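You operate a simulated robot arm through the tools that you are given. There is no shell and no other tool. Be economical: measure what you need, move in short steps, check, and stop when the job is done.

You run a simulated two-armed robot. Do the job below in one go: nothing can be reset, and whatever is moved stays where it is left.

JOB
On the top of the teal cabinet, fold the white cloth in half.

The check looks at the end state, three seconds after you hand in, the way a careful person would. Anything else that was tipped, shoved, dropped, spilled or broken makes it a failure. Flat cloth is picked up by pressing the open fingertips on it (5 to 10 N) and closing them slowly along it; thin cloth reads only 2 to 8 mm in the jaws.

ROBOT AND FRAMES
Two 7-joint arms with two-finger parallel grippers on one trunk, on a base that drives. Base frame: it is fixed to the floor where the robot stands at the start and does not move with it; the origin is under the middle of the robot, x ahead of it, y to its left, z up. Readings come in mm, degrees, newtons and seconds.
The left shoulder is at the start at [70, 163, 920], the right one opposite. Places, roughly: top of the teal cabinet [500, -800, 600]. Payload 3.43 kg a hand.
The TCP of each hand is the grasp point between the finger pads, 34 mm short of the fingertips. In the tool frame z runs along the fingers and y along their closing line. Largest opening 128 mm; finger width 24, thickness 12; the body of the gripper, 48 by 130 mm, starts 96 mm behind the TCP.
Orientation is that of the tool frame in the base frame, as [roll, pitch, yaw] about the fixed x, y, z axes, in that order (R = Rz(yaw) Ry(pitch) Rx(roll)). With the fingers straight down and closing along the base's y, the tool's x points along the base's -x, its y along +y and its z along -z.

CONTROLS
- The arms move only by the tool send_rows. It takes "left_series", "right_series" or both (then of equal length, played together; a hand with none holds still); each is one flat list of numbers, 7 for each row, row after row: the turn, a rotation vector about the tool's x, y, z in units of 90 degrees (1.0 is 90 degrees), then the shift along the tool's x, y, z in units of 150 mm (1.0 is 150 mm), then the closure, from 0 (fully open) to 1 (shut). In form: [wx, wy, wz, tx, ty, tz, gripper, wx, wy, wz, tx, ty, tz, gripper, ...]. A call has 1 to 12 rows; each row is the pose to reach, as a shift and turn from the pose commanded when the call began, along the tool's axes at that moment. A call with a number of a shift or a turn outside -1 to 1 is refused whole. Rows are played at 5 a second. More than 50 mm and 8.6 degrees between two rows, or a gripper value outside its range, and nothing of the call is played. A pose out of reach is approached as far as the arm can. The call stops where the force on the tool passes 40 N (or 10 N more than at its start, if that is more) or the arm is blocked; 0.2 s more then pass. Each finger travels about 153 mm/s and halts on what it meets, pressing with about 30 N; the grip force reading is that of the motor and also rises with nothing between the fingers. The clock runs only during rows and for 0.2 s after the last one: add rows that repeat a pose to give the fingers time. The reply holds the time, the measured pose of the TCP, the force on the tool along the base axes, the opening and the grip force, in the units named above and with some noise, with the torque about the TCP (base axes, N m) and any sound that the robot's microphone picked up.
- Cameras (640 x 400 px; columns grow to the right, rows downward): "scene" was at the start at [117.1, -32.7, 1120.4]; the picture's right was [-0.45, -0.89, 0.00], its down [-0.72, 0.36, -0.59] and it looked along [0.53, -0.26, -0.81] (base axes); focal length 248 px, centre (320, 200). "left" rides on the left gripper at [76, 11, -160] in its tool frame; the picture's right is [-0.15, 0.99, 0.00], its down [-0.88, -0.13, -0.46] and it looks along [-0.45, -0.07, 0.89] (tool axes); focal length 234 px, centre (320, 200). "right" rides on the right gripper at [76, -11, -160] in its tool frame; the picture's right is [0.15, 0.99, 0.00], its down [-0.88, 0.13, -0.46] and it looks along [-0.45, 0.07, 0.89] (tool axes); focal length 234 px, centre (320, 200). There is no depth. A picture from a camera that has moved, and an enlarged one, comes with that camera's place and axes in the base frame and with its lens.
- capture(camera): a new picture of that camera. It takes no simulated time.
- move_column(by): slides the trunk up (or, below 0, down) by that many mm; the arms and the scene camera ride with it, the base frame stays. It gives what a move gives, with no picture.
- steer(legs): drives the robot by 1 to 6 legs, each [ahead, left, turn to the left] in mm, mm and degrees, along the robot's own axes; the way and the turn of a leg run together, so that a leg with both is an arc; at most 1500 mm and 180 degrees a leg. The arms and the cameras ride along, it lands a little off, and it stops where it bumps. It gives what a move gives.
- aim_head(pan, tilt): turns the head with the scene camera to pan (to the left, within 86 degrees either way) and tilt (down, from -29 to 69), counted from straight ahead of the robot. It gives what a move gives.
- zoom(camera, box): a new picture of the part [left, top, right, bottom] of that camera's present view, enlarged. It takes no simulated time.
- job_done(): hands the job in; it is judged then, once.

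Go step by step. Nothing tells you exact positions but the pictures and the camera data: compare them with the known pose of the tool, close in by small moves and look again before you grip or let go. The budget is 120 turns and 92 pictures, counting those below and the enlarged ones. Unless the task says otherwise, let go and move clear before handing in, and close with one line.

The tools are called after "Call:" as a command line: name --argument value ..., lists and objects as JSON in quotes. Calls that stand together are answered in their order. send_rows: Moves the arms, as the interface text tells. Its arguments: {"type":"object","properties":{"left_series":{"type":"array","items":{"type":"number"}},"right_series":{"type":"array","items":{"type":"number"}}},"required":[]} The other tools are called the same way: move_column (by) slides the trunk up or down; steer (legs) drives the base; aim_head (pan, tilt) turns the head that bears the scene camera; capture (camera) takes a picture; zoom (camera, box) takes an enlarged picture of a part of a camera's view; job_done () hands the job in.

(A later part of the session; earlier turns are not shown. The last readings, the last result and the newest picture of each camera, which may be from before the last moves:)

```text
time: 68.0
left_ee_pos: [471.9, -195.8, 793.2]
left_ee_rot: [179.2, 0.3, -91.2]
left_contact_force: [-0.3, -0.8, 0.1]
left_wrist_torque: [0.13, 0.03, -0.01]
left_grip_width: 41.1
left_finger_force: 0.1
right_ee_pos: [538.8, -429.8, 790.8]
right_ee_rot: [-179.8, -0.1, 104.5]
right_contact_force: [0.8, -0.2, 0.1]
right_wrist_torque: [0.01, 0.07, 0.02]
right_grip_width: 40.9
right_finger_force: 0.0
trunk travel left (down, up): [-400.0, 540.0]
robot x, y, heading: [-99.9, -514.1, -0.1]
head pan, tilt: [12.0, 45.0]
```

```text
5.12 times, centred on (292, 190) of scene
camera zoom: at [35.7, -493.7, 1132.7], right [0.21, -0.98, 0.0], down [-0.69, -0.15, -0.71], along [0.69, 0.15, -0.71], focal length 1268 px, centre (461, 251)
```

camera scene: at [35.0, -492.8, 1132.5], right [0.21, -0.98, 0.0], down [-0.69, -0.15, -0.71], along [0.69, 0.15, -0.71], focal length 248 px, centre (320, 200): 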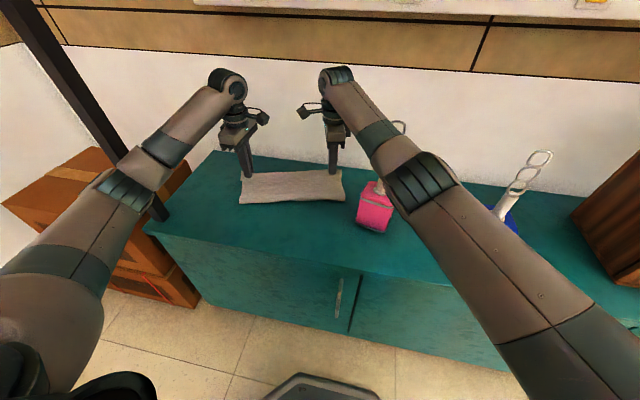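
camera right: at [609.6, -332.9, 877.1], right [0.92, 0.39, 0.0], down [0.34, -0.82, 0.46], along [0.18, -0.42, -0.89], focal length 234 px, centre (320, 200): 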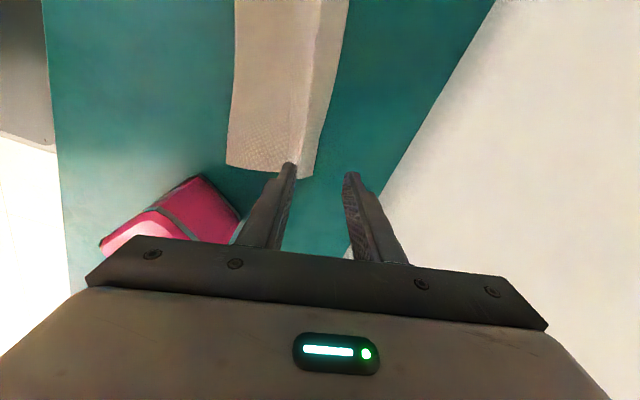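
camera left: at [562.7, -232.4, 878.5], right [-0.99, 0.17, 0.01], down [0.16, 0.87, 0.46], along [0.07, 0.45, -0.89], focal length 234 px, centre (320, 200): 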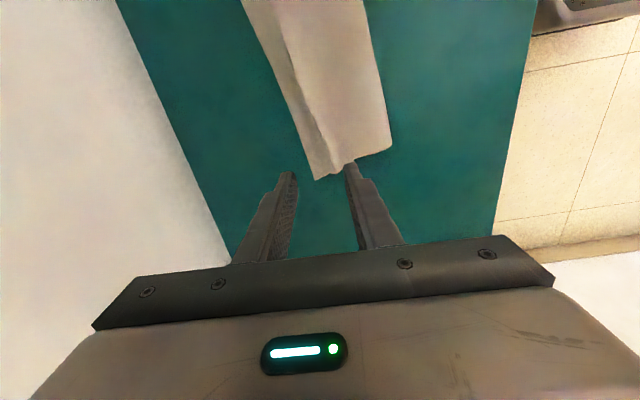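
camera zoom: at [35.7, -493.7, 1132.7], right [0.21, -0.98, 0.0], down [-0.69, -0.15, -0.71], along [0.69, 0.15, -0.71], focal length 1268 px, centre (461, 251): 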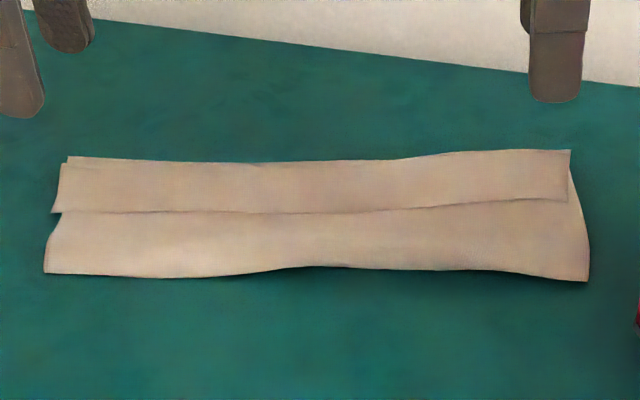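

The line is the free edge: a flap about 48 mm wide folded back over the top layer, because the grip left a tail that turned over. I'll pick up that flap, lay the cloth open towards me again, and redo the fold gripping exactly at the edge.

Call:
send_rows --left_series '[0, 0, -0.081, -0.1, -0.2, 0.1, 0.75, 0, 0, -0.162, -0.2, -0.4, 0.2, 0.75, 0, 0, -0.162, -0.299, -0.574, 0.4, 0.75, 0, 0, -0.162, -0.299, -0.574, 0.65, 0.75, 0, 0, -0.162, -0.299, -0.574, 0.85, 0.75, 0, 0, -0.162, -0.299, -0.574, 0.953, 0.75]' --right_series '[0, 0, 0, 0.01, 0.2, 0.1, 0.75, 0, 0, 0, 0.02, 0.4, 0.2, 0.75, 0, 0, 0, 0.033, 0.585, 0.4, 0.75, 0, 0, 0, 0.033, 0.585, 0.65, 0.75, 0, 0, 0, 0.033, 0.585, 0.85, 0.75, 0, 0, 0, 0.033, 0.585, 0.933, 0.75]'

Call:
capture --camera "left"

Call:
capture --camera "right"

```text
time: 69.4
left_ee_pos: [554.5, -153.6, 646.6]
left_ee_rot: [179.4, 0.4, -76.8]
left_contact_force: [0.2, 1.0, -1.0]
left_wrist_torque: [0.0, 0.02, -0.01]
left_grip_width: 31.8
left_finger_force: 0.1
right_ee_pos: [620.2, -404.3, 651.9]
right_ee_rot: [-179.8, 0.2, 104.3]
right_contact_force: [0.3, -0.1, -0.1]
right_wrist_torque: [0.0, 0.04, -0.01]
right_grip_width: 32.2
right_finger_force: 0.1
trunk travel left (down, up): [-400.0, 540.0]
robot x, y, heading: [-95.4, -509.9, -0.2]
head pan, tilt: [12.0, 45.0]
```

```text
28 pictures are left
camera left: at [563.8, -232.1, 806.0], right [-1.0, -0.08, 0.01], down [-0.07, 0.89, 0.46], along [-0.05, 0.46, -0.89], focal length 234 px, centre (320, 200)
```

left: 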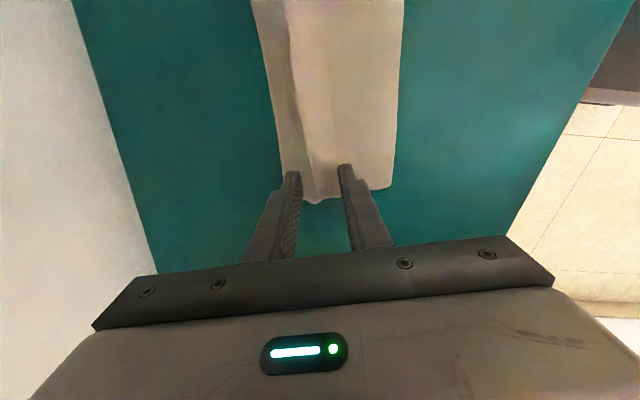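

```text
27 pictures are left
camera right: at [591.2, -333.9, 811.0], right [0.92, 0.39, 0.0], down [0.34, -0.82, 0.46], along [0.18, -0.42, -0.89], focal length 234 px, centre (320, 200)
```

right: 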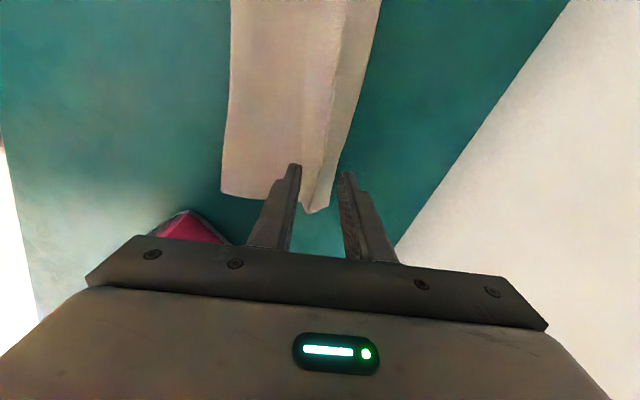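

Call:
zoom --camera "left" --box '[240, 60, 420, 220]'

Call:
zoom --camera "right" --box '[210, 60, 390, 220]'

```text
2.50 times, centred on (330, 140) of left
camera zoom: at [563.8, -232.1, 806.0], right [-1.0, -0.08, 0.01], down [-0.07, 0.89, 0.46], along [-0.05, 0.46, -0.89], focal length 585 px, centre (295, 350)
```

zoom: 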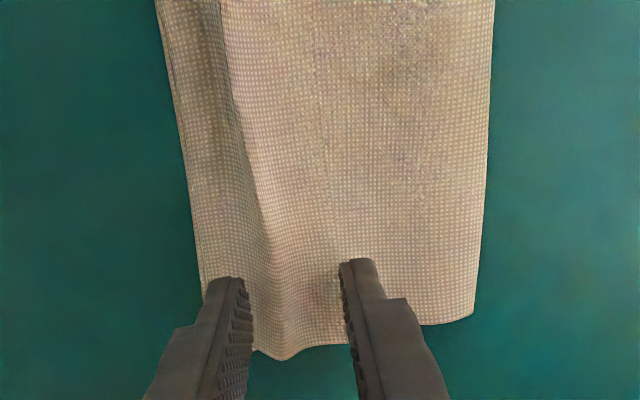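

```text
2.50 times, centred on (300, 140) of right
camera zoom: at [591.2, -333.9, 811.0], right [0.92, 0.39, 0.0], down [0.34, -0.82, 0.46], along [0.18, -0.42, -0.89], focal length 585 px, centre (370, 350)
```

zoom: 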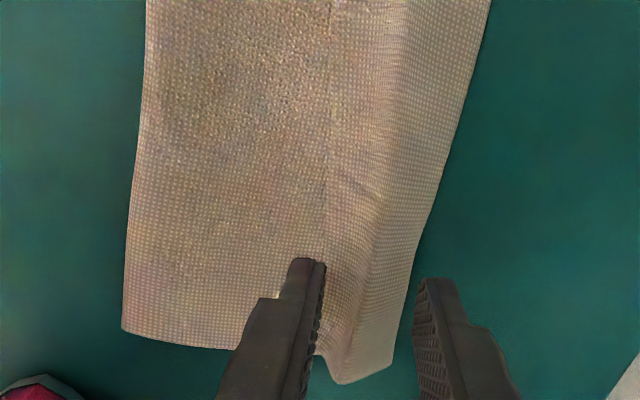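

The upper edge lies right at my inner fingertips, so gripping here leaves no tail. I shift the left hand slightly outward and go down until I feel contact.

Call:
send_rows --left_series '[0, 0, 0, 0, -0.03, 0, 0.75, 0, 0, 0, 0, -0.03, 0.04, 0.75, 0, 0, 0, 0, -0.03, 0.065, 0.75, 0, 0, 0, 0, -0.03, 0.071, 0.75, 0, 0, 0, 0, -0.03, 0.071, 0.75]' --right_series '[0, 0, 0, 0, 0.01, 0, 0.75, 0, 0, 0, 0, 0.01, 0.06, 0.75, 0, 0, 0, 0, 0.01, 0.1, 0.75, 0, 0, 0, 0, 0.01, 0.106, 0.75, 0, 0, 0, 0, 0.01, 0.106, 0.75]'

```text
time: 70.6
left_ee_pos: [559.5, -153.1, 637.4]
left_ee_rot: [179.3, 0.5, -76.8]
left_contact_force: [0.5, 0.1, -0.2]
left_wrist_torque: [0.01, 0.02, -0.02]
left_grip_width: 32.1
left_finger_force: 0.0
right_ee_pos: [623.0, -403.7, 637.4]
right_ee_rot: [180.0, -0.1, 104.3]
right_contact_force: [-0.8, 0.6, 4.0]
right_wrist_torque: [-0.02, 0.05, -0.02]
right_grip_width: 32.2
right_finger_force: 0.6
trunk travel left (down, up): [-400.0, 540.0]
robot x, y, heading: [-97.3, -511.1, -0.2]
head pan, tilt: [12.0, 45.0]
```

Call:
send_rows --left_series '[0, 0, 0, 0, 0, 0.008, 0.75, 0, 0, 0, 0, 0, 0.01, 0.75, 0, 0, 0, 0, 0, 0.01, 0.79, 0, 0, 0, 0, 0, 0.01, 0.82, 0, 0, 0, 0, 0, 0.01, 0.85, 0, 0, 0, 0, 0, 0.01, 0.88, 0, 0, 0, 0, 0, 0.01, 0.91, 0, 0, 0, 0, 0, 0.01, 0.94, 0, 0, 0, 0, 0, 0.01, 1, 0, 0, 0, 0, 0, 0.01, 1, 0, 0, 0, 0, 0, -0.06, 1, 0, 0, 0, 0, 0, -0.13, 1]' --right_series '[0, 0, 0, 0, 0, 0.001, 0.75, 0, 0, 0, 0, 0, 0.002, 0.75, 0, 0, 0, 0, 0, 0.002, 0.79, 0, 0, 0, 0, 0, 0.002, 0.82, 0, 0, 0, 0, 0, 0.002, 0.85, 0, 0, 0, 0, 0, 0.002, 0.88, 0, 0, 0, 0, 0, 0.002, 0.91, 0, 0, 0, 0, 0, 0.002, 0.94, 0, 0, 0, 0, 0, 0.002, 1, 0, 0, 0, 0, 0, 0.002, 1, 0, 0, 0, 0, 0, -0.06, 1, 0, 0, 0, 0, 0, -0.13, 1]'

Call:
zoom --camera "scene" --box '[190, 110, 390, 235]'

```text
time: 73.2
left_ee_pos: [560.9, -154.1, 657.9]
left_ee_rot: [179.3, 0.4, -76.8]
left_contact_force: [-0.9, -0.4, 0.3]
left_wrist_torque: [0.0, -0.02, 0.0]
left_grip_width: 1.9
left_finger_force: 30.5
right_ee_pos: [622.5, -405.4, 655.5]
right_ee_rot: [180.0, 0.1, 104.3]
right_contact_force: [-0.8, -0.2, 0.3]
right_wrist_torque: [0.02, -0.02, -0.01]
right_grip_width: 13.1
right_finger_force: 29.6
trunk travel left (down, up): [-400.0, 540.0]
robot x, y, heading: [-97.5, -508.1, 0.0]
head pan, tilt: [12.0, 45.0]
```

```text
3.20 times, centred on (290, 172) of scene
camera zoom: at [33.5, -493.2, 1132.6], right [0.21, -0.98, 0.0], down [-0.69, -0.15, -0.71], along [0.69, 0.15, -0.71], focal length 793 px, centre (416, 288)
```

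zoom: 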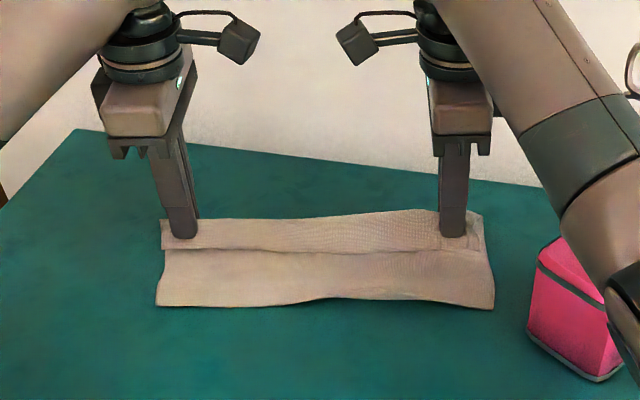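

Left holds one fold (1.9 mm), but the right reads 13 mm and probably caught several layers. I lift slightly and check.

Call:
send_rows --left_series '[0, 0, 0, 0, 0, -0.1, 1, 0, 0, 0, 0, 0.03, -0.2, 1, 0, 0, 0, 0, 0.03, -0.2, 1]' --right_series '[0, 0, 0, 0, 0, -0.1, 1, 0, 0, 0, 0, -0.03, -0.2, 1, 0, 0, 0, 0, -0.03, -0.2, 1]'

Call:
capture --camera "right"

Call:
zoom --camera "scene" --box '[190, 110, 390, 235]'

```text
time: 74.0
left_ee_pos: [556.9, -154.5, 686.6]
left_ee_rot: [179.3, 0.4, -76.8]
left_contact_force: [0.9, -0.3, 0.8]
left_wrist_torque: [-0.01, -0.01, 0.0]
left_grip_width: 2.0
left_finger_force: 29.8
right_ee_pos: [618.5, -404.3, 686.1]
right_ee_rot: [-180.0, 0.1, 104.3]
right_contact_force: [-0.5, -0.2, -0.2]
right_wrist_torque: [0.01, -0.01, -0.03]
right_grip_width: 12.6
right_finger_force: 30.0
trunk travel left (down, up): [-400.0, 540.0]
robot x, y, heading: [-96.7, -507.5, -0.2]
head pan, tilt: [12.0, 45.0]
```

```text
23 pictures are left
camera right: at [590.2, -333.9, 845.7], right [0.92, 0.39, 0.0], down [0.34, -0.82, 0.46], along [0.18, -0.42, -0.89], focal length 234 px, centre (320, 200)
```

right: 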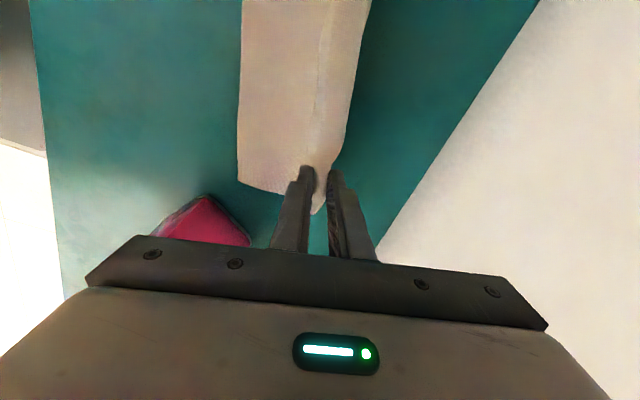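

```text
3.20 times, centred on (290, 172) of scene
camera zoom: at [33.9, -493.2, 1132.6], right [0.21, -0.98, 0.0], down [-0.69, -0.15, -0.71], along [0.69, 0.15, -0.71], focal length 793 px, centre (416, 288)
```

zoom: 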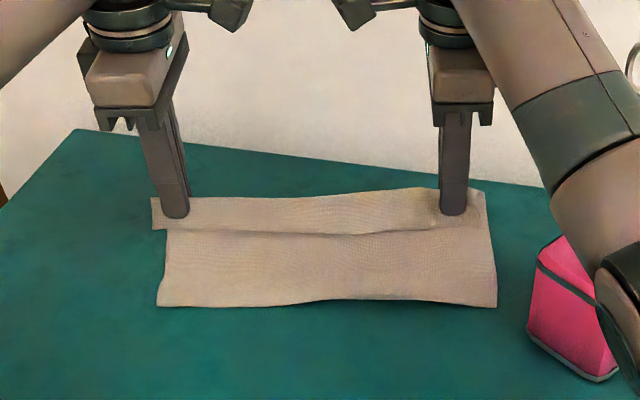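

Holding the ridge with the flap hanging, the clean fix is to lay the cloth open again and redo the fold gripping right at the edge. I carry both hands back towards the robot in an arc.

Call:
send_rows --left_series '[0, 0, 0, 0.003, 0.058, -0.1, 1, 0, 0, 0, 0.006, 0.139, -0.2, 1, 0, 0, 0, 0.011, 0.254, -0.28, 1, 0, 0, 0, 0.017, 0.393, -0.333, 1, 0, 0, 0, 0.024, 0.543, -0.347, 1, 0, 0, 0, 0.031, 0.694, -0.333, 1, 0, 0, 0, 0.031, 0.694, -0.333, 1]' --right_series '[0, 0, 0, 0, -0.067, -0.1, 1, 0, 0, 0, 0, -0.161, -0.2, 1, 0, 0, 0, 0, -0.295, -0.28, 1, 0, 0, 0, 0, -0.455, -0.333, 1, 0, 0, 0, -0.01, -0.629, -0.347, 1, 0, 0, 0, -0.01, -0.803, -0.333, 1, 0, 0, 0, -0.01, -0.803, -0.333, 1]'

Call:
zoom --camera "scene" --box '[150, 110, 410, 272]'

```text
time: 75.6
left_ee_pos: [458.8, -183.1, 738.6]
left_ee_rot: [179.3, 0.4, -76.8]
left_contact_force: [0.2, -0.5, 0.0]
left_wrist_torque: [0.02, -0.02, -0.01]
left_grip_width: 2.2
left_finger_force: 30.8
right_ee_pos: [502.9, -435.5, 735.8]
right_ee_rot: [-179.9, 0.1, 104.3]
right_contact_force: [0.8, 0.2, -1.0]
right_wrist_torque: [0.04, -0.04, 0.01]
right_grip_width: 12.8
right_finger_force: 30.3
trunk travel left (down, up): [-400.0, 540.0]
robot x, y, heading: [-101.1, -510.1, -0.0]
head pan, tilt: [12.0, 45.0]
```

```text
2.46 times, centred on (280, 191) of scene
camera zoom: at [33.9, -493.1, 1132.6], right [0.21, -0.98, 0.0], down [-0.69, -0.15, -0.71], along [0.69, 0.15, -0.71], focal length 610 px, centre (418, 222)
```

zoom: 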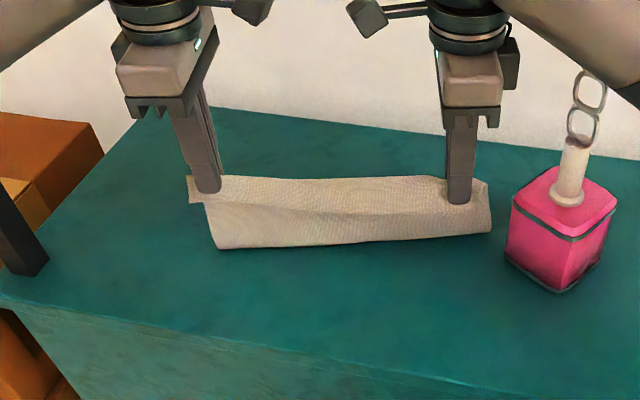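

Call:
send_rows --left_series '[0, 0, 0, 0.005, 0.116, 0.065, 1, 0, 0, 0, 0.01, 0.231, 0.194, 1, 0, 0, 0, 0.015, 0.347, 0.388, 1, 0, 0, 0, 0.018, 0.42, 0.55, 1, 0, 0, 0, 0.02, 0.462, 0.647, 1, 0, 0, 0, 0.02, 0.462, 0.647, 1]' --right_series '[0, 0, 0, 0, -0.134, 0.063, 1, 0, 0, 0, 0, -0.268, 0.188, 1, 0, 0, 0, 0, -0.402, 0.375, 1, 0, 0, 0, 0, -0.482, 0.53, 1, 0, 0, 0, -0.007, -0.536, 0.625, 1, 0, 0, 0, -0.007, -0.536, 0.625, 1]'

Call:
zoom --camera "scene" --box '[150, 120, 430, 295]'

```text
time: 77.0
left_ee_pos: [388.3, -202.1, 643.4]
left_ee_rot: [179.4, 0.4, -76.8]
left_contact_force: [0.2, 0.0, -0.3]
left_wrist_torque: [-0.02, -0.02, -0.02]
left_grip_width: 2.0
left_finger_force: 29.8
right_ee_pos: [425.0, -456.9, 642.6]
right_ee_rot: [-179.9, 0.1, 104.3]
right_contact_force: [0.5, 0.2, 0.2]
right_wrist_torque: [0.03, -0.01, -0.02]
right_grip_width: 13.1
right_finger_force: 30.0
trunk travel left (down, up): [-400.0, 540.0]
robot x, y, heading: [-96.4, -513.2, 0.1]
head pan, tilt: [12.0, 45.0]
```

```text
2.29 times, centred on (290, 208) of scene
camera zoom: at [33.6, -493.2, 1132.7], right [0.21, -0.98, 0.0], down [-0.69, -0.15, -0.71], along [0.69, 0.15, -0.71], focal length 566 px, centre (389, 183)
```

zoom: 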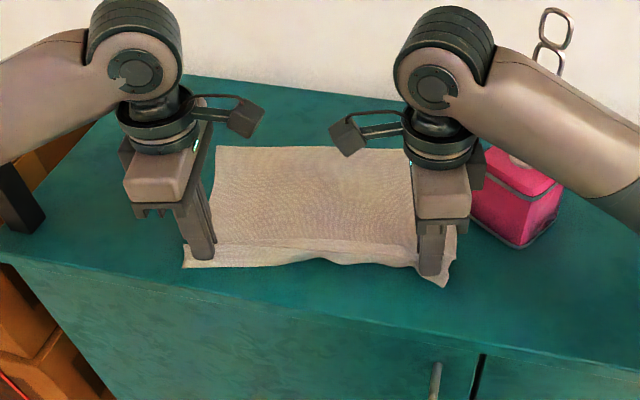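

The cloth lies open and flat. I press and open to spread the ridges, then lift and look for the exact edge.

Call:
send_rows --left_series '[0, 0, 0, 0, 0, 0.03, 1, 0, 0, 0, 0, 0, 0.054, 1, 0, 0, 0, 0, 0, 0.055, 0.94, 0, 0, 0, 0, 0, 0.055, 0.88, 0, 0, 0, 0, 0, 0.055, 0.82, 0, 0, 0, 0, 0, 0.055, 0.76, 0, 0, 0, 0, 0, 0.055, 0.7, 0, 0, 0, 0, 0, 0.055, 0.68, 0, 0, 0, 0, 0, -0.05, 0.68, 0, 0, 0, 0, 0, -0.3, 0.68, 0, 0, 0, 0, 0, -0.45, 0.68]' --right_series '[0, 0, 0, 0, 0, 0.03, 1, 0, 0, 0, 0, 0, 0.048, 1, 0, 0, 0, 0, 0, 0.049, 0.9, 0, 0, 0, 0, 0, 0.049, 0.84, 0, 0, 0, 0, 0, 0.049, 0.78, 0, 0, 0, 0, 0, 0.049, 0.72, 0, 0, 0, 0, 0, 0.049, 0.68, 0, 0, 0, 0, 0, 0.049, 0.68, 0, 0, 0, 0, 0, -0.05, 0.68, 0, 0, 0, 0, 0, -0.3, 0.68, 0, 0, 0, 0, 0, -0.45, 0.68]'

Call:
capture --camera "left"

Call:
capture --camera "right"

```text
time: 79.4
left_ee_pos: [391.3, -202.9, 710.2]
left_ee_rot: [179.3, 0.4, -76.9]
left_contact_force: [0.3, 0.2, -0.9]
left_wrist_torque: [0.0, 0.01, 0.02]
left_grip_width: 40.8
left_finger_force: 0.0
right_ee_pos: [425.5, -456.4, 710.9]
right_ee_rot: [-180.0, 0.0, 104.3]
right_contact_force: [-0.6, -0.4, -0.4]
right_wrist_torque: [-0.05, 0.01, 0.04]
right_grip_width: 40.7
right_finger_force: 0.0
trunk travel left (down, up): [-400.0, 540.0]
robot x, y, heading: [-97.7, -505.9, -0.3]
head pan, tilt: [12.0, 45.0]
```

```text
19 pictures are left
camera left: at [398.9, -280.5, 869.8], right [-1.0, -0.08, 0.01], down [-0.07, 0.88, 0.46], along [-0.05, 0.46, -0.89], focal length 234 px, centre (320, 200)
```

left: 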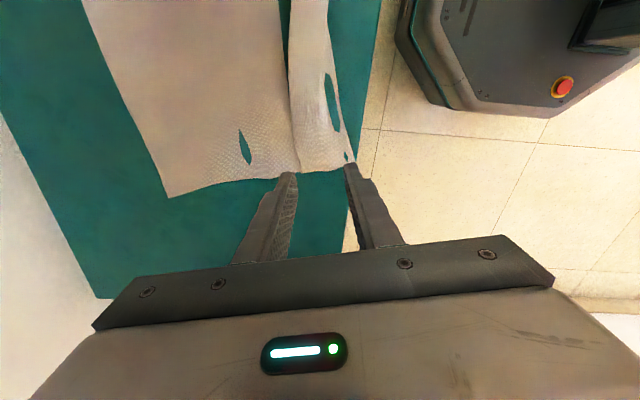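

```text
18 pictures are left
camera right: at [396.2, -385.6, 870.4], right [0.92, 0.39, 0.0], down [0.34, -0.82, 0.46], along [0.18, -0.42, -0.89], focal length 234 px, centre (320, 200)
```

right: 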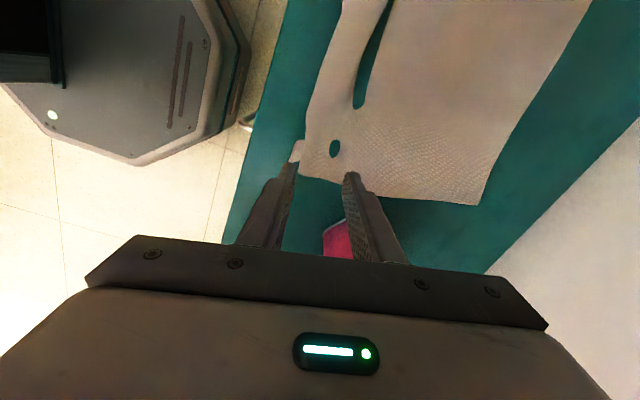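

The cloth is open again, but it sits close to the cabinet's front edge with about 40 mm of slack. I'll press on the far part with both hands and slide it about 70 mm towards the wall to straighten it and gain room.

Call:
send_rows --left_series '[0, 0, 0, 0.02, -0.25, 0, 0.68, 0, 0, 0, 0.04, -0.5, 0, 0.68, 0, 0, 0, 0.06, -0.75, 0, 0.68, 0, 0, 0, 0.08, -0.933, 0.1, 0.68, 0, 0, 0, 0.08, -0.933, 0.3, 0.68, 0, 0, 0, 0.08, -0.933, 0.46, 0.68, 0, 0, 0, 0.08, -0.933, 0.46, 0.68]' --right_series '[0, 0, 0, 0.005, 0.27, 0, 0.68, 0, 0, 0, 0.01, 0.54, 0, 0.68, 0, 0, 0, 0.02, 0.8, 0, 0.68, 0, 0, 0, 0.025, 1.0, 0.1, 0.68, 0, 0, 0, 0.025, 1.0, 0.3, 0.68, 0, 0, 0, 0.025, 1.0, 0.46, 0.68, 0, 0, 0, 0.025, 1.0, 0.46, 0.68]'

```text
time: 81.0
left_ee_pos: [530.2, -179.8, 640.3]
left_ee_rot: [179.5, 0.4, -76.8]
left_contact_force: [0.3, -0.5, -1.3]
left_wrist_torque: [-0.02, 0.0, 0.01]
left_grip_width: 40.9
left_finger_force: 0.0
right_ee_pos: [570.0, -415.7, 639.4]
right_ee_rot: [180.0, 0.1, 104.5]
right_contact_force: [0.5, -0.5, 0.3]
right_wrist_torque: [-0.02, 0.0, -0.02]
right_grip_width: 41.2
right_finger_force: 0.0
trunk travel left (down, up): [-400.0, 540.0]
robot x, y, heading: [-98.4, -509.1, 0.1]
head pan, tilt: [12.0, 45.0]
```

Call:
send_rows --left_series '[0, 0, 0, 0, 0, 0.03, 0.68, 0, 0, 0, 0, 0, 0.038, 0.68, 0, 0, 0, 0, -0.06, 0.038, 0.68, 0, 0, 0, 0, -0.13, 0.038, 0.68, 0, 0, 0, 0, -0.2, 0.038, 0.68, 0, 0, 0, 0, -0.27, 0.038, 0.68, 0, 0, 0, 0, -0.34, 0.038, 0.68, 0, 0, 0, 0, -0.41, 0.038, 0.68, 0, 0, 0, 0, -0.467, 0.038, 0.68, 0, 0, 0, 0, -0.467, 0.038, 0.68]' --right_series '[0, 0, 0, 0, 0, 0.025, 0.68, 0, 0, 0, 0, 0, 0.033, 0.68, 0, 0, 0, 0, 0.06, 0.033, 0.68, 0, 0, 0, 0, 0.13, 0.033, 0.68, 0, 0, 0, 0, 0.2, 0.033, 0.68, 0, 0, 0, 0, 0.27, 0.033, 0.68, 0, 0, 0, 0, 0.34, 0.033, 0.68, 0, 0, 0, 0, 0.41, 0.033, 0.68, 0, 0, 0, 0, 0.467, 0.033, 0.68, 0, 0, 0, 0, 0.467, 0.033, 0.68]'

Call:
zoom --camera "scene" --box '[150, 120, 430, 295]'

```text
time: 83.2
left_ee_pos: [595.9, -164.8, 633.9]
left_ee_rot: [179.5, 0.3, -76.8]
left_contact_force: [-3.1, -0.5, 17.2]
left_wrist_torque: [0.06, -0.44, 0.0]
left_grip_width: 39.2
left_finger_force: 0.1
right_ee_pos: [636.5, -399.3, 637.0]
right_ee_rot: [179.9, 0.0, 104.3]
right_contact_force: [0.2, 0.6, 0.2]
right_wrist_torque: [-0.01, 0.02, 0.01]
right_grip_width: 41.0
right_finger_force: 0.1
trunk travel left (down, up): [-400.0, 540.0]
robot x, y, heading: [-98.0, -514.6, -0.1]
head pan, tilt: [12.0, 45.0]
```

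```text
2.29 times, centred on (290, 208) of scene
camera zoom: at [31.5, -494.1, 1133.1], right [0.21, -0.98, 0.0], down [-0.69, -0.15, -0.71], along [0.69, 0.15, -0.71], focal length 566 px, centre (389, 183)
```

zoom: 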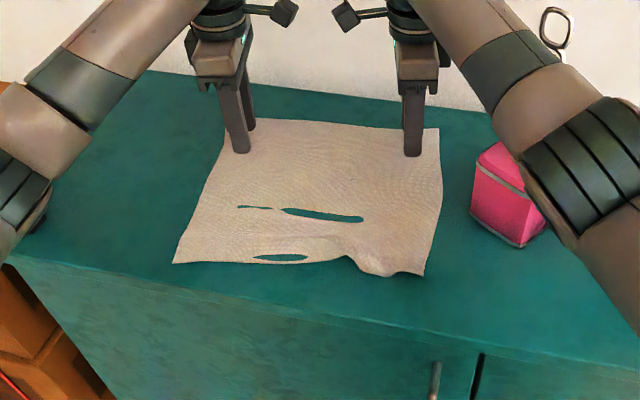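

The cloth is mostly straight. The right hand had lost contact, so I press it again and drag both another 20 mm, then lift off.

Call:
send_rows --left_series '[0, 0, 0, 0, 0, -0.003, 0.68, 0, 0, 0, 0, 0, -0.003, 0.68, 0, 0, 0, 0, -0.06, -0.003, 0.68, 0, 0, 0, 0, -0.12, -0.003, 0.68, 0, 0, 0, 0, -0.12, -0.003, 0.68, 0, 0, 0, 0, -0.12, -0.2, 0.68, 0, 0, 0, 0, -0.0, -0.45, 0.68, 0, 0, 0, 0, 0.3, -0.6, 0.68, 0, 0, 0, 0, 0.6, -0.6, 0.68, 0, 0, 0, 0, 0.9, -0.6, 0.68]' --right_series '[0, 0, 0, 0, 0, 0.012, 0.68, 0, 0, 0, 0, 0, 0.019, 0.68, 0, 0, 0, 0, 0.06, 0.019, 0.68, 0, 0, 0, 0, 0.12, 0.019, 0.68, 0, 0, 0, 0, 0.12, 0.019, 0.68, 0, 0, 0, 0, 0.12, -0.2, 0.68, 0, 0, 0, 0, 0, -0.45, 0.68, 0, 0, 0, 0, -0.3, -0.6, 0.68, 0, 0, 0, 0, -0.6, -0.6, 0.68, 0, 0, 0, 0, -0.9, -0.6, 0.68]'

Call:
capture --camera "left"

Call:
capture --camera "right"

```text
refused: row 8 steps farther than a row can; nothing moved
```

```text
16 pictures are left
camera left: at [603.5, -243.2, 794.6], right [-1.0, -0.08, 0.01], down [-0.07, 0.88, 0.46], along [-0.05, 0.46, -0.89], focal length 234 px, centre (320, 200)
```

left: 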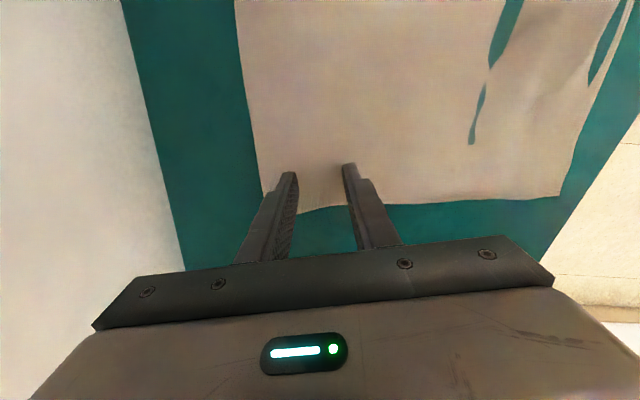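

```text
15 pictures are left
camera right: at [606.9, -328.7, 796.8], right [0.92, 0.39, 0.0], down [0.34, -0.82, 0.46], along [0.18, -0.42, -0.89], focal length 234 px, centre (320, 200)
```

right: 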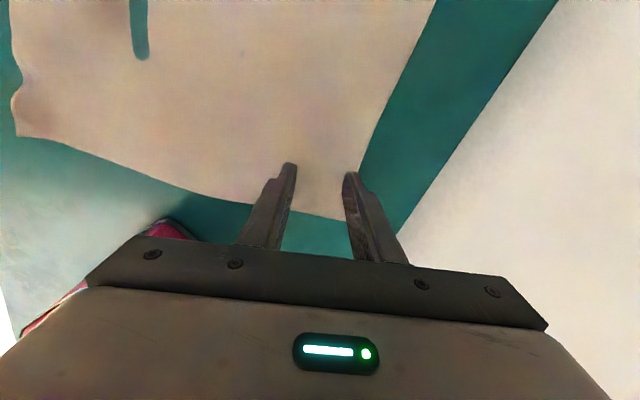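

A row stepped too far. I send it again with smaller steps.

Call:
send_rows --left_series '[0, 0, 0, 0, 0, -0.003, 0.68, 0, 0, 0, 0, 0, -0.003, 0.68, 0, 0, 0, 0, -0.06, -0.003, 0.68, 0, 0, 0, 0, -0.12, -0.003, 0.68, 0, 0, 0, 0, -0.12, -0.003, 0.68, 0, 0, 0, 0, -0.12, -0.2, 0.68, 0, 0, 0, 0, 0, -0.45, 0.68, 0, 0, 0, 0, 0.25, -0.5, 0.68, 0, 0, 0, 0, 0.5, -0.5, 0.68, 0, 0, 0, 0, 0.75, -0.5, 0.68, 0, 0, 0, 0, 1.0, -0.5, 0.68]' --right_series '[0, 0, 0, 0, 0, 0.012, 0.68, 0, 0, 0, 0, 0, 0.019, 0.68, 0, 0, 0, 0, 0.06, 0.019, 0.68, 0, 0, 0, 0, 0.12, 0.019, 0.68, 0, 0, 0, 0, 0.12, 0.019, 0.68, 0, 0, 0, 0, 0.12, -0.2, 0.68, 0, 0, 0, 0, 0, -0.45, 0.68, 0, 0, 0, 0, -0.25, -0.5, 0.68, 0, 0, 0, 0, -0.5, -0.5, 0.68, 0, 0, 0, 0, -0.75, -0.5, 0.68, 0, 0, 0, 0, -1.0, -0.5, 0.68]'

```text
time: 85.6
left_ee_pos: [450.9, -199.7, 711.2]
left_ee_rot: [179.3, 0.4, -76.9]
left_contact_force: [-0.7, -0.5, 0.4]
left_wrist_torque: [0.0, -0.01, 0.02]
left_grip_width: 41.0
left_finger_force: 0.1
right_ee_pos: [491.5, -434.4, 711.8]
right_ee_rot: [-180.0, 0.1, 104.4]
right_contact_force: [0.2, -0.5, 0.1]
right_wrist_torque: [-0.01, -0.01, -0.03]
right_grip_width: 41.0
right_finger_force: 0.1
right hand out of reach, approached as far as the arm can: row 4, 5
trunk travel left (down, up): [-400.0, 540.0]
robot x, y, heading: [-97.0, -510.4, -0.2]
head pan, tilt: [12.0, 45.0]
```

Call:
send_rows --left_series '[0, 0, 0, -0.09, 0.16, 0, 0.68, 0, 0, 0, -0.175, 0.309, 0, 0.68, 0, 0, 0, -0.175, 0.309, 0, 0.68]' --right_series '[0, 0, 0, 0.09, -0.16, 0, 0.68, 0, 0, 0, 0.178, -0.309, 0, 0.68, 0, 0, 0, 0.178, -0.309, 0, 0.68]'

Call:
capture --camera "left"

Call:
capture --camera "right"

```text
time: 86.4
left_ee_pos: [400.7, -184.3, 709.6]
left_ee_rot: [179.3, 0.4, -76.8]
left_contact_force: [-0.2, 0.1, -0.4]
left_wrist_torque: [0.0, 0.01, 0.0]
left_grip_width: 41.3
left_finger_force: 0.1
right_ee_pos: [439.8, -420.5, 710.8]
right_ee_rot: [-180.0, 0.1, 104.2]
right_contact_force: [-0.9, -0.6, -0.3]
right_wrist_torque: [0.01, 0.01, 0.01]
right_grip_width: 40.7
right_finger_force: 0.1
trunk travel left (down, up): [-400.0, 540.0]
robot x, y, heading: [-94.3, -508.9, -0.0]
head pan, tilt: [12.0, 45.0]
```

```text
14 pictures are left
camera left: at [409.4, -262.6, 869.1], right [-1.0, -0.08, 0.01], down [-0.07, 0.89, 0.46], along [-0.05, 0.46, -0.89], focal length 234 px, centre (320, 200)
```

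left: 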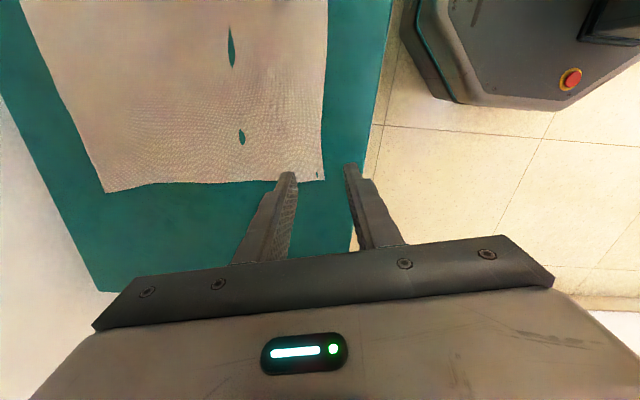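

```text
13 pictures are left
camera right: at [410.1, -350.2, 870.1], right [0.92, 0.39, 0.0], down [0.34, -0.82, 0.46], along [0.18, -0.42, -0.89], focal length 234 px, centre (320, 200)
```

right: 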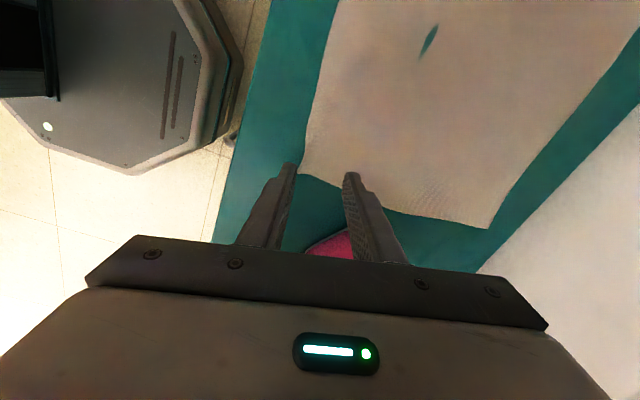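

The cloth is now flat and square: A(664,-115), B(697,-426), C(430,-451), D(391,-152). I bring both hands down straddling the near edge, outer finger on bare wood just outside it.

Call:
send_rows --left_series '[0, 0, 0, -0.069, -0.066, 0.15, 0.72, 0, 0, 0, -0.069, -0.066, 0.35, 0.72, 0, 0, 0, -0.069, -0.066, 0.45, 0.72, 0, 0, 0, -0.069, -0.066, 0.492, 0.72, 0, 0, 0, -0.069, -0.066, 0.492, 0.72]' --right_series '[0, 0, 0, -0.049, 0.003, 0.15, 0.72, 0, 0, 0, -0.049, 0.003, 0.35, 0.72, 0, 0, 0, -0.049, 0.003, 0.45, 0.72, 0, 0, 0, -0.049, 0.003, 0.5, 0.72, 0, 0, 0, -0.049, 0.003, 0.5, 0.72]'

```text
time: 87.6
left_ee_pos: [406.6, -173.0, 636.3]
left_ee_rot: [179.2, 0.4, -76.8]
left_contact_force: [0.2, 0.7, 0.0]
left_wrist_torque: [0.02, 0.01, -0.01]
left_grip_width: 35.8
left_finger_force: 0.1
right_ee_pos: [443.2, -429.2, 636.6]
right_ee_rot: [180.0, 0.1, 104.4]
right_contact_force: [0.1, 0.7, 0.6]
right_wrist_torque: [-0.02, -0.02, 0.04]
right_grip_width: 35.6
right_finger_force: 0.1
trunk travel left (down, up): [-400.0, 540.0]
robot x, y, heading: [-96.4, -511.8, -0.1]
head pan, tilt: [12.0, 45.0]
```

Call:
send_rows --left_series '[0, 0, 0, 0, 0, 0.01, 0.72, 0, 0, 0, 0, 0, 0.015, 0.72, 0, 0, 0, 0, 0, 0.015, 0.72]' --right_series '[0, 0, 0, 0, 0, 0.01, 0.72, 0, 0, 0, 0, 0, 0.015, 0.72, 0, 0, 0, 0, 0, 0.015, 0.72]'

Call:
zoom --camera "right" --box '[220, 80, 420, 205]'

Call:
zoom --camera "left" --box '[220, 80, 420, 205]'

```text
time: 88.4
left_ee_pos: [407.3, -172.2, 635.8]
left_ee_rot: [179.4, 0.4, -76.8]
left_contact_force: [0.0, 0.1, 1.9]
left_wrist_torque: [0.02, -0.04, -0.04]
left_grip_width: 35.9
left_finger_force: 0.2
right_ee_pos: [443.9, -429.0, 635.9]
right_ee_rot: [179.8, 0.0, 104.3]
right_contact_force: [1.7, -1.1, 15.1]
right_wrist_torque: [-0.09, 0.17, 0.01]
right_grip_width: 35.8
right_finger_force: 0.1
trunk travel left (down, up): [-400.0, 540.0]
robot x, y, heading: [-98.2, -510.2, -0.2]
head pan, tilt: [12.0, 45.0]
```

```text
3.20 times, centred on (320, 142) of right
camera zoom: at [413.3, -358.4, 794.7], right [0.92, 0.39, 0.0], down [0.34, -0.82, 0.46], along [0.18, -0.42, -0.89], focal length 749 px, centre (320, 384)
```

zoom: 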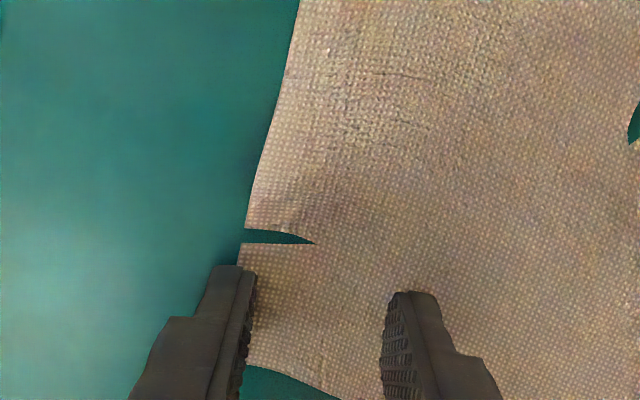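

```text
3.20 times, centred on (320, 142) of left
camera zoom: at [414.2, -250.9, 794.8], right [-1.0, -0.08, 0.01], down [-0.07, 0.88, 0.46], along [-0.05, 0.46, -0.89], focal length 749 px, centre (320, 384)
```

zoom: 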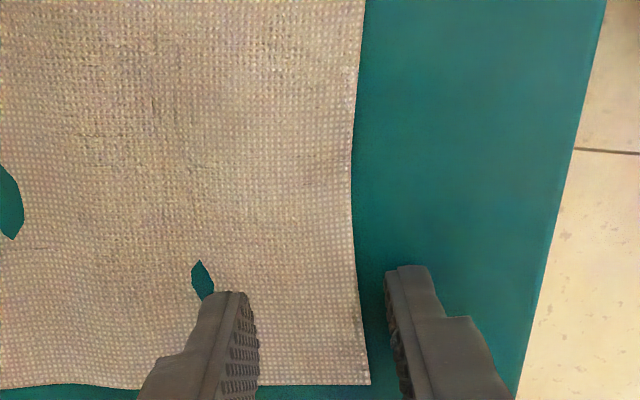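

Placement is good: both outer fingers sit at or just outside the edge. I adjust the press, close slowly and lift a little.

Call:
send_rows --left_series '[0, 0, 0, 0, 0, 0.006, 0.72, 0, 0, 0, 0, 0, 0.006, 0.75, 0, 0, 0, 0, 0, 0.006, 0.78, 0, 0, 0, 0, 0, 0.006, 0.81, 0, 0, 0, 0, 0, 0.006, 0.84, 0, 0, 0, 0, 0, 0.006, 0.87, 0, 0, 0, 0, 0, 0.006, 0.9, 0, 0, 0, 0, 0, 0.006, 0.94, 0, 0, 0, 0, 0, 0.006, 1, 0, 0, 0, 0, 0, 0.006, 1, 0, 0, 0, 0, 0, -0.06, 1, 0, 0, 0, 0, 0, -0.1, 1]' --right_series '[0, 0, 0, 0, 0, -0.003, 0.72, 0, 0, 0, 0, 0, -0.003, 0.75, 0, 0, 0, 0, 0, -0.003, 0.78, 0, 0, 0, 0, 0, -0.003, 0.81, 0, 0, 0, 0, 0, -0.003, 0.84, 0, 0, 0, 0, 0, -0.003, 0.87, 0, 0, 0, 0, 0, -0.003, 0.9, 0, 0, 0, 0, 0, -0.003, 0.94, 0, 0, 0, 0, 0, -0.003, 1, 0, 0, 0, 0, 0, -0.003, 1, 0, 0, 0, 0, 0, -0.06, 1, 0, 0, 0, 0, 0, -0.1, 1]'

```text
time: 91.0
left_ee_pos: [406.0, -172.0, 647.0]
left_ee_rot: [179.2, 0.5, -76.8]
left_contact_force: [0.4, -0.1, 0.7]
left_wrist_torque: [-0.02, 0.02, -0.01]
left_grip_width: 2.0
left_finger_force: 29.8
right_ee_pos: [442.8, -428.9, 647.6]
right_ee_rot: [-179.9, 0.1, 104.3]
right_contact_force: [0.3, -0.2, 0.2]
right_wrist_torque: [0.0, -0.02, 0.01]
right_grip_width: 0.0
right_finger_force: 29.8
trunk travel left (down, up): [-400.0, 540.0]
robot x, y, heading: [-97.7, -511.3, -0.1]
head pan, tilt: [12.0, 45.0]
```

Left holds (2.0 mm) but the right slipped off. I reopen it, move 7 mm further in, and press a bit more firmly.

Call:
send_rows --right_series '[0, 0, 0, 0, 0, -0.05, 0.69, 0, 0, 0, -0.02, 0.05, -0.05, 0.69, 0, 0, 0, -0.02, 0.05, 0.04, 0.69, 0, 0, 0, -0.02, 0.05, 0.082, 0.69, 0, 0, 0, -0.02, 0.05, 0.084, 0.69, 0, 0, 0, -0.02, 0.05, 0.084, 0.69]'

Call:
zoom --camera "right" --box '[220, 80, 420, 205]'

```text
time: 92.4
left_ee_pos: [407.2, -171.5, 648.8]
left_ee_rot: [179.3, 0.5, -76.8]
left_contact_force: [0.6, 0.5, -0.5]
left_wrist_torque: [0.01, 0.03, -0.02]
left_grip_width: 1.8
left_finger_force: 29.9
right_ee_pos: [451.0, -429.9, 636.0]
right_ee_rot: [180.0, 0.1, 104.3]
right_contact_force: [0.5, 0.5, 0.2]
right_wrist_torque: [0.0, 0.0, -0.02]
right_grip_width: 40.0
right_finger_force: 0.1
trunk travel left (down, up): [-400.0, 540.0]
robot x, y, heading: [-93.4, -510.6, -0.1]
head pan, tilt: [12.0, 45.0]
```

```text
3.20 times, centred on (320, 142) of right
camera zoom: at [421.1, -359.8, 795.5], right [0.92, 0.39, 0.0], down [0.34, -0.82, 0.46], along [0.18, -0.42, -0.89], focal length 749 px, centre (320, 384)
```

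zoom: 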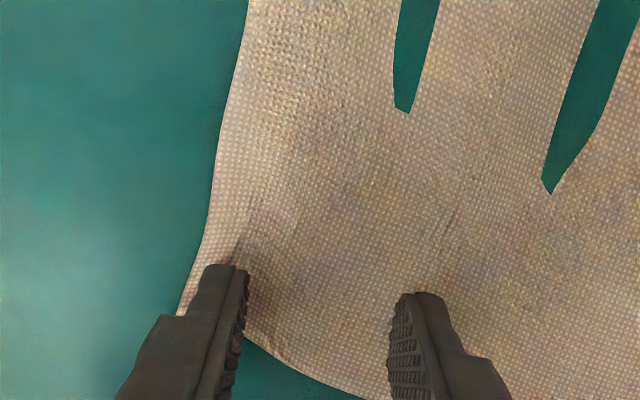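

Call:
send_rows --right_series '[0, 0, 0, 0.02, -0.03, 0, 0.69, 0, 0, 0, 0.02, -0.03, 0.009, 0.69, 0, 0, 0, 0.02, -0.03, 0.012, 0.69, 0, 0, 0, 0.02, -0.03, 0.012, 0.73, 0, 0, 0, 0.02, -0.03, 0.012, 0.77, 0, 0, 0, 0.02, -0.03, 0.012, 0.81, 0, 0, 0, 0.02, -0.03, 0.012, 0.85, 0, 0, 0, 0.02, -0.03, 0.012, 0.89, 0, 0, 0, 0.02, -0.03, 0.012, 0.93, 0, 0, 0, 0.02, -0.03, 0.012, 1, 0, 0, 0, 0.02, -0.03, 0.012, 1, 0, 0, 0, 0.02, -0.03, -0.07, 1]'

```text
time: 95.0
left_ee_pos: [405.3, -172.1, 648.9]
left_ee_rot: [179.4, 0.4, -76.7]
left_contact_force: [-0.2, 0.1, 0.8]
left_wrist_torque: [-0.01, -0.01, 0.02]
left_grip_width: 2.1
left_finger_force: 30.3
right_ee_pos: [445.5, -428.9, 646.5]
right_ee_rot: [-179.9, 0.2, 104.3]
right_contact_force: [-0.4, 0.6, -0.3]
right_wrist_torque: [-0.02, -0.01, 0.05]
right_grip_width: 2.1
right_finger_force: 30.2
trunk travel left (down, up): [-400.0, 540.0]
robot x, y, heading: [-96.8, -507.1, -0.3]
head pan, tilt: [12.0, 45.0]
```

Both corners are held right at the edge (2.1 mm each). I lift together in the arc to halfway, keeping the left arm clear of the post, and check where A and B are.

Call:
send_rows --left_series '[0, 0, 0, 0, 0, -0.08, 1, 0, 0, 0, 0.004, -0.023, -0.187, 1, 0, 0, 0, 0.016, -0.085, -0.3, 1, 0, 0, 0, 0.037, -0.2, -0.4, 1, 0, 0, 0, 0.061, -0.333, -0.48, 1, 0, 0, 0, 0.088, -0.48, -0.54, 1, 0, 0, 0, 0.116, -0.636, -0.57, 1, 0, 0, 0, 0.142, -0.775, -0.58, 1, 0, 0, 0, 0.142, -0.775, -0.58, 1]' --right_series '[0, 0, 0, 0, 0, -0.08, 1, 0, 0, 0, -0.005, 0.022, -0.187, 1, 0, 0, 0, -0.019, 0.081, -0.3, 1, 0, 0, 0, -0.045, 0.19, -0.4, 1, 0, 0, 0, -0.074, 0.315, -0.48, 1, 0, 0, 0, -0.107, 0.454, -0.54, 1, 0, 0, 0, -0.142, 0.6, -0.57, 1, 0, 0, 0, -0.173, 0.733, -0.58, 1, 0, 0, 0, -0.173, 0.733, -0.58, 1]'

Call:
capture --camera "left"

Call:
capture --camera "right"

```text
time: 97.0
left_ee_pos: [524.3, -165.9, 736.7]
left_ee_rot: [179.3, 0.4, -76.9]
left_contact_force: [0.0, -0.9, 0.8]
left_wrist_torque: [0.02, -0.02, -0.01]
left_grip_width: 1.8
left_finger_force: 29.8
right_ee_pos: [558.7, -425.3, 733.4]
right_ee_rot: [-179.9, 0.0, 104.3]
right_contact_force: [0.4, -0.9, 0.8]
right_wrist_torque: [-0.01, 0.02, -0.01]
right_grip_width: 2.1
right_finger_force: 29.3
trunk travel left (down, up): [-400.0, 540.0]
robot x, y, heading: [-98.3, -509.3, 0.0]
head pan, tilt: [12.0, 45.0]
```

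```text
9 pictures are left
camera left: at [533.4, -243.7, 895.8], right [-1.0, -0.08, 0.01], down [-0.07, 0.89, 0.46], along [-0.05, 0.46, -0.89], focal length 234 px, centre (320, 200)
```

left: 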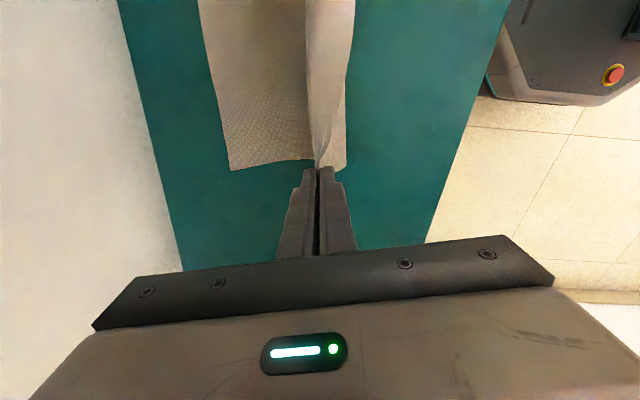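

```text
8 pictures are left
camera right: at [529.1, -355.0, 892.6], right [0.92, 0.39, 0.0], down [0.34, -0.82, 0.46], along [0.18, -0.42, -0.89], focal length 234 px, centre (320, 200)
```

right: 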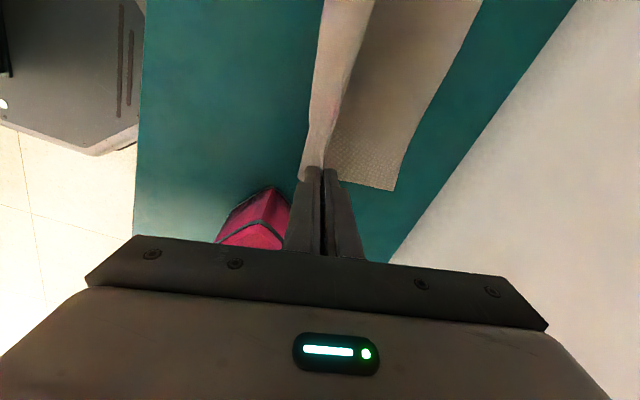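

The cloth hangs evenly, with no drag: A(640,-125), B(676,-439). I carry the edge on towards A and B, staying within the right arm's reach.

Call:
send_rows --left_series '[0, 0, 0, 0.014, -0.094, 0.02, 1, 0, 0, 0, 0.027, -0.188, 0.06, 1, 0, 0, 0, 0.041, -0.282, 0.12, 1, 0, 0, 0, 0.055, -0.376, 0.19, 1, 0, 0, 0, 0.068, -0.47, 0.26, 1, 0, 0, 0, 0.082, -0.564, 0.31, 1, 0, 0, 0, 0.091, -0.627, 0.333, 1, 0, 0, 0, 0.091, -0.627, 0.333, 1]' --right_series '[0, 0, 0, -0.017, 0.088, 0.02, 1, 0, 0, 0, -0.034, 0.176, 0.06, 1, 0, 0, 0, -0.051, 0.263, 0.12, 1, 0, 0, 0, -0.068, 0.351, 0.18, 1, 0, 0, 0, -0.085, 0.439, 0.25, 1, 0, 0, 0, -0.102, 0.527, 0.29, 1, 0, 0, 0, -0.113, 0.585, 0.313, 1, 0, 0, 0, -0.113, 0.585, 0.313, 1]'

Call:
steer --legs '[[28, -6, 0]]'

```text
time: 98.8
left_ee_pos: [619.5, -156.7, 683.9]
left_ee_rot: [179.2, 0.4, -76.7]
left_contact_force: [0.1, -1.0, 0.3]
left_wrist_torque: [-0.01, 0.0, 0.01]
left_grip_width: 1.8
left_finger_force: 29.9
right_ee_pos: [647.3, -420.2, 685.4]
right_ee_rot: [-180.0, 0.0, 104.3]
right_contact_force: [-0.2, 1.0, 0.3]
right_wrist_torque: [-0.01, 0.02, 0.01]
right_grip_width: 2.3
right_finger_force: 29.8
trunk travel left (down, up): [-400.0, 540.0]
robot x, y, heading: [-99.6, -509.9, 0.2]
head pan, tilt: [12.0, 45.0]
```

```text
time: 99.7
left_ee_pos: [648.7, -164.0, 682.5]
left_ee_rot: [179.2, 0.4, -76.7]
left_contact_force: [0.3, 0.0, -0.5]
left_wrist_torque: [0.01, 0.06, -0.05]
left_grip_width: 1.8
left_finger_force: 30.3
right_ee_pos: [676.1, -426.8, 685.1]
right_ee_rot: [-179.9, 0.1, 104.4]
right_contact_force: [0.5, 0.8, 0.3]
right_wrist_torque: [0.02, 0.06, -0.03]
right_grip_width: 2.4
right_finger_force: 29.6
trunk travel left (down, up): [-400.0, 540.0]
robot x, y, heading: [-70.7, -515.8, -0.1]
head pan, tilt: [12.0, 45.0]
```

Call:
send_rows --left_series '[0, 0, 0, -0.03, -0.007, 0.07, 1, 0, 0, 0, -0.06, -0.015, 0.14, 1, 0, 0, 0, -0.09, -0.02, 0.21, 1, 0, 0, 0, -0.097, -0.023, 0.265, 1, 0, 0, 0, -0.097, -0.023, 0.265, 1]' --right_series '[0, 0, 0, 0.03, 0.007, 0.07, 1, 0, 0, 0, 0.06, 0.014, 0.15, 1, 0, 0, 0, 0.08, 0.02, 0.23, 1, 0, 0, 0, 0.084, 0.021, 0.282, 1, 0, 0, 0, 0.084, 0.021, 0.282, 1]'

Call:
capture --camera "right"

```text
time: 100.9
left_ee_pos: [648.2, -148.9, 643.7]
left_ee_rot: [179.3, 0.4, -76.9]
left_contact_force: [-0.2, -1.3, 0.8]
left_wrist_torque: [-0.05, -0.02, -0.01]
left_grip_width: 1.8
left_finger_force: 30.0
right_ee_pos: [675.1, -414.4, 643.2]
right_ee_rot: [180.0, 0.0, 104.2]
right_contact_force: [-0.5, 0.9, 0.4]
right_wrist_torque: [0.01, 0.01, -0.02]
right_grip_width: 2.0
right_finger_force: 29.4
trunk travel left (down, up): [-400.0, 540.0]
robot x, y, heading: [-67.7, -517.6, -0.4]
head pan, tilt: [12.0, 45.0]
```

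```text
7 pictures are left
camera right: at [646.0, -343.2, 802.8], right [0.92, 0.39, 0.0], down [0.34, -0.82, 0.46], along [0.18, -0.42, -0.89], focal length 234 px, centre (320, 200)
```

right: 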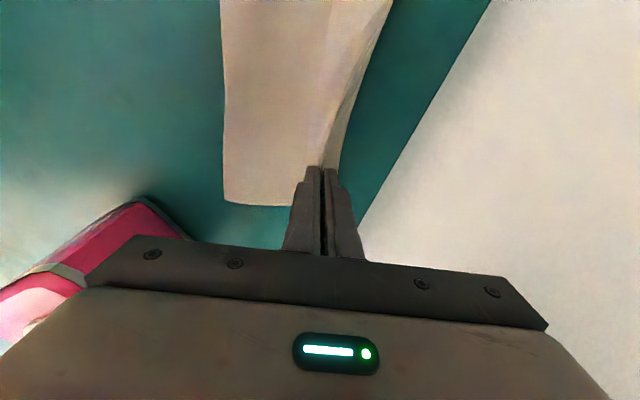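

Call:
zoom --camera "scene" --box '[210, 110, 370, 210]'

```text
4.00 times, centred on (290, 160) of scene
camera zoom: at [61.9, -499.1, 1132.7], right [0.21, -0.98, 0.0], down [-0.69, -0.15, -0.71], along [0.69, 0.15, -0.71], focal length 991 px, centre (440, 360)
```

zoom: 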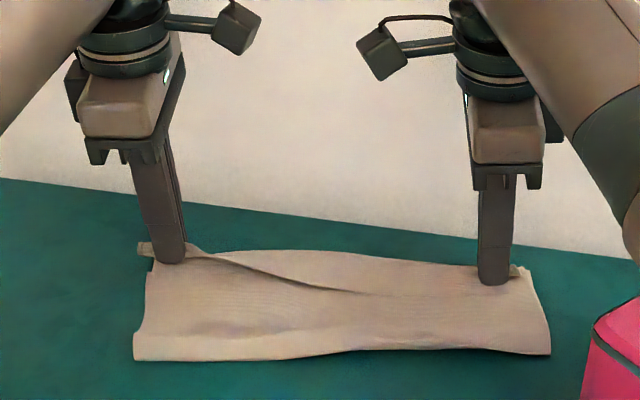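

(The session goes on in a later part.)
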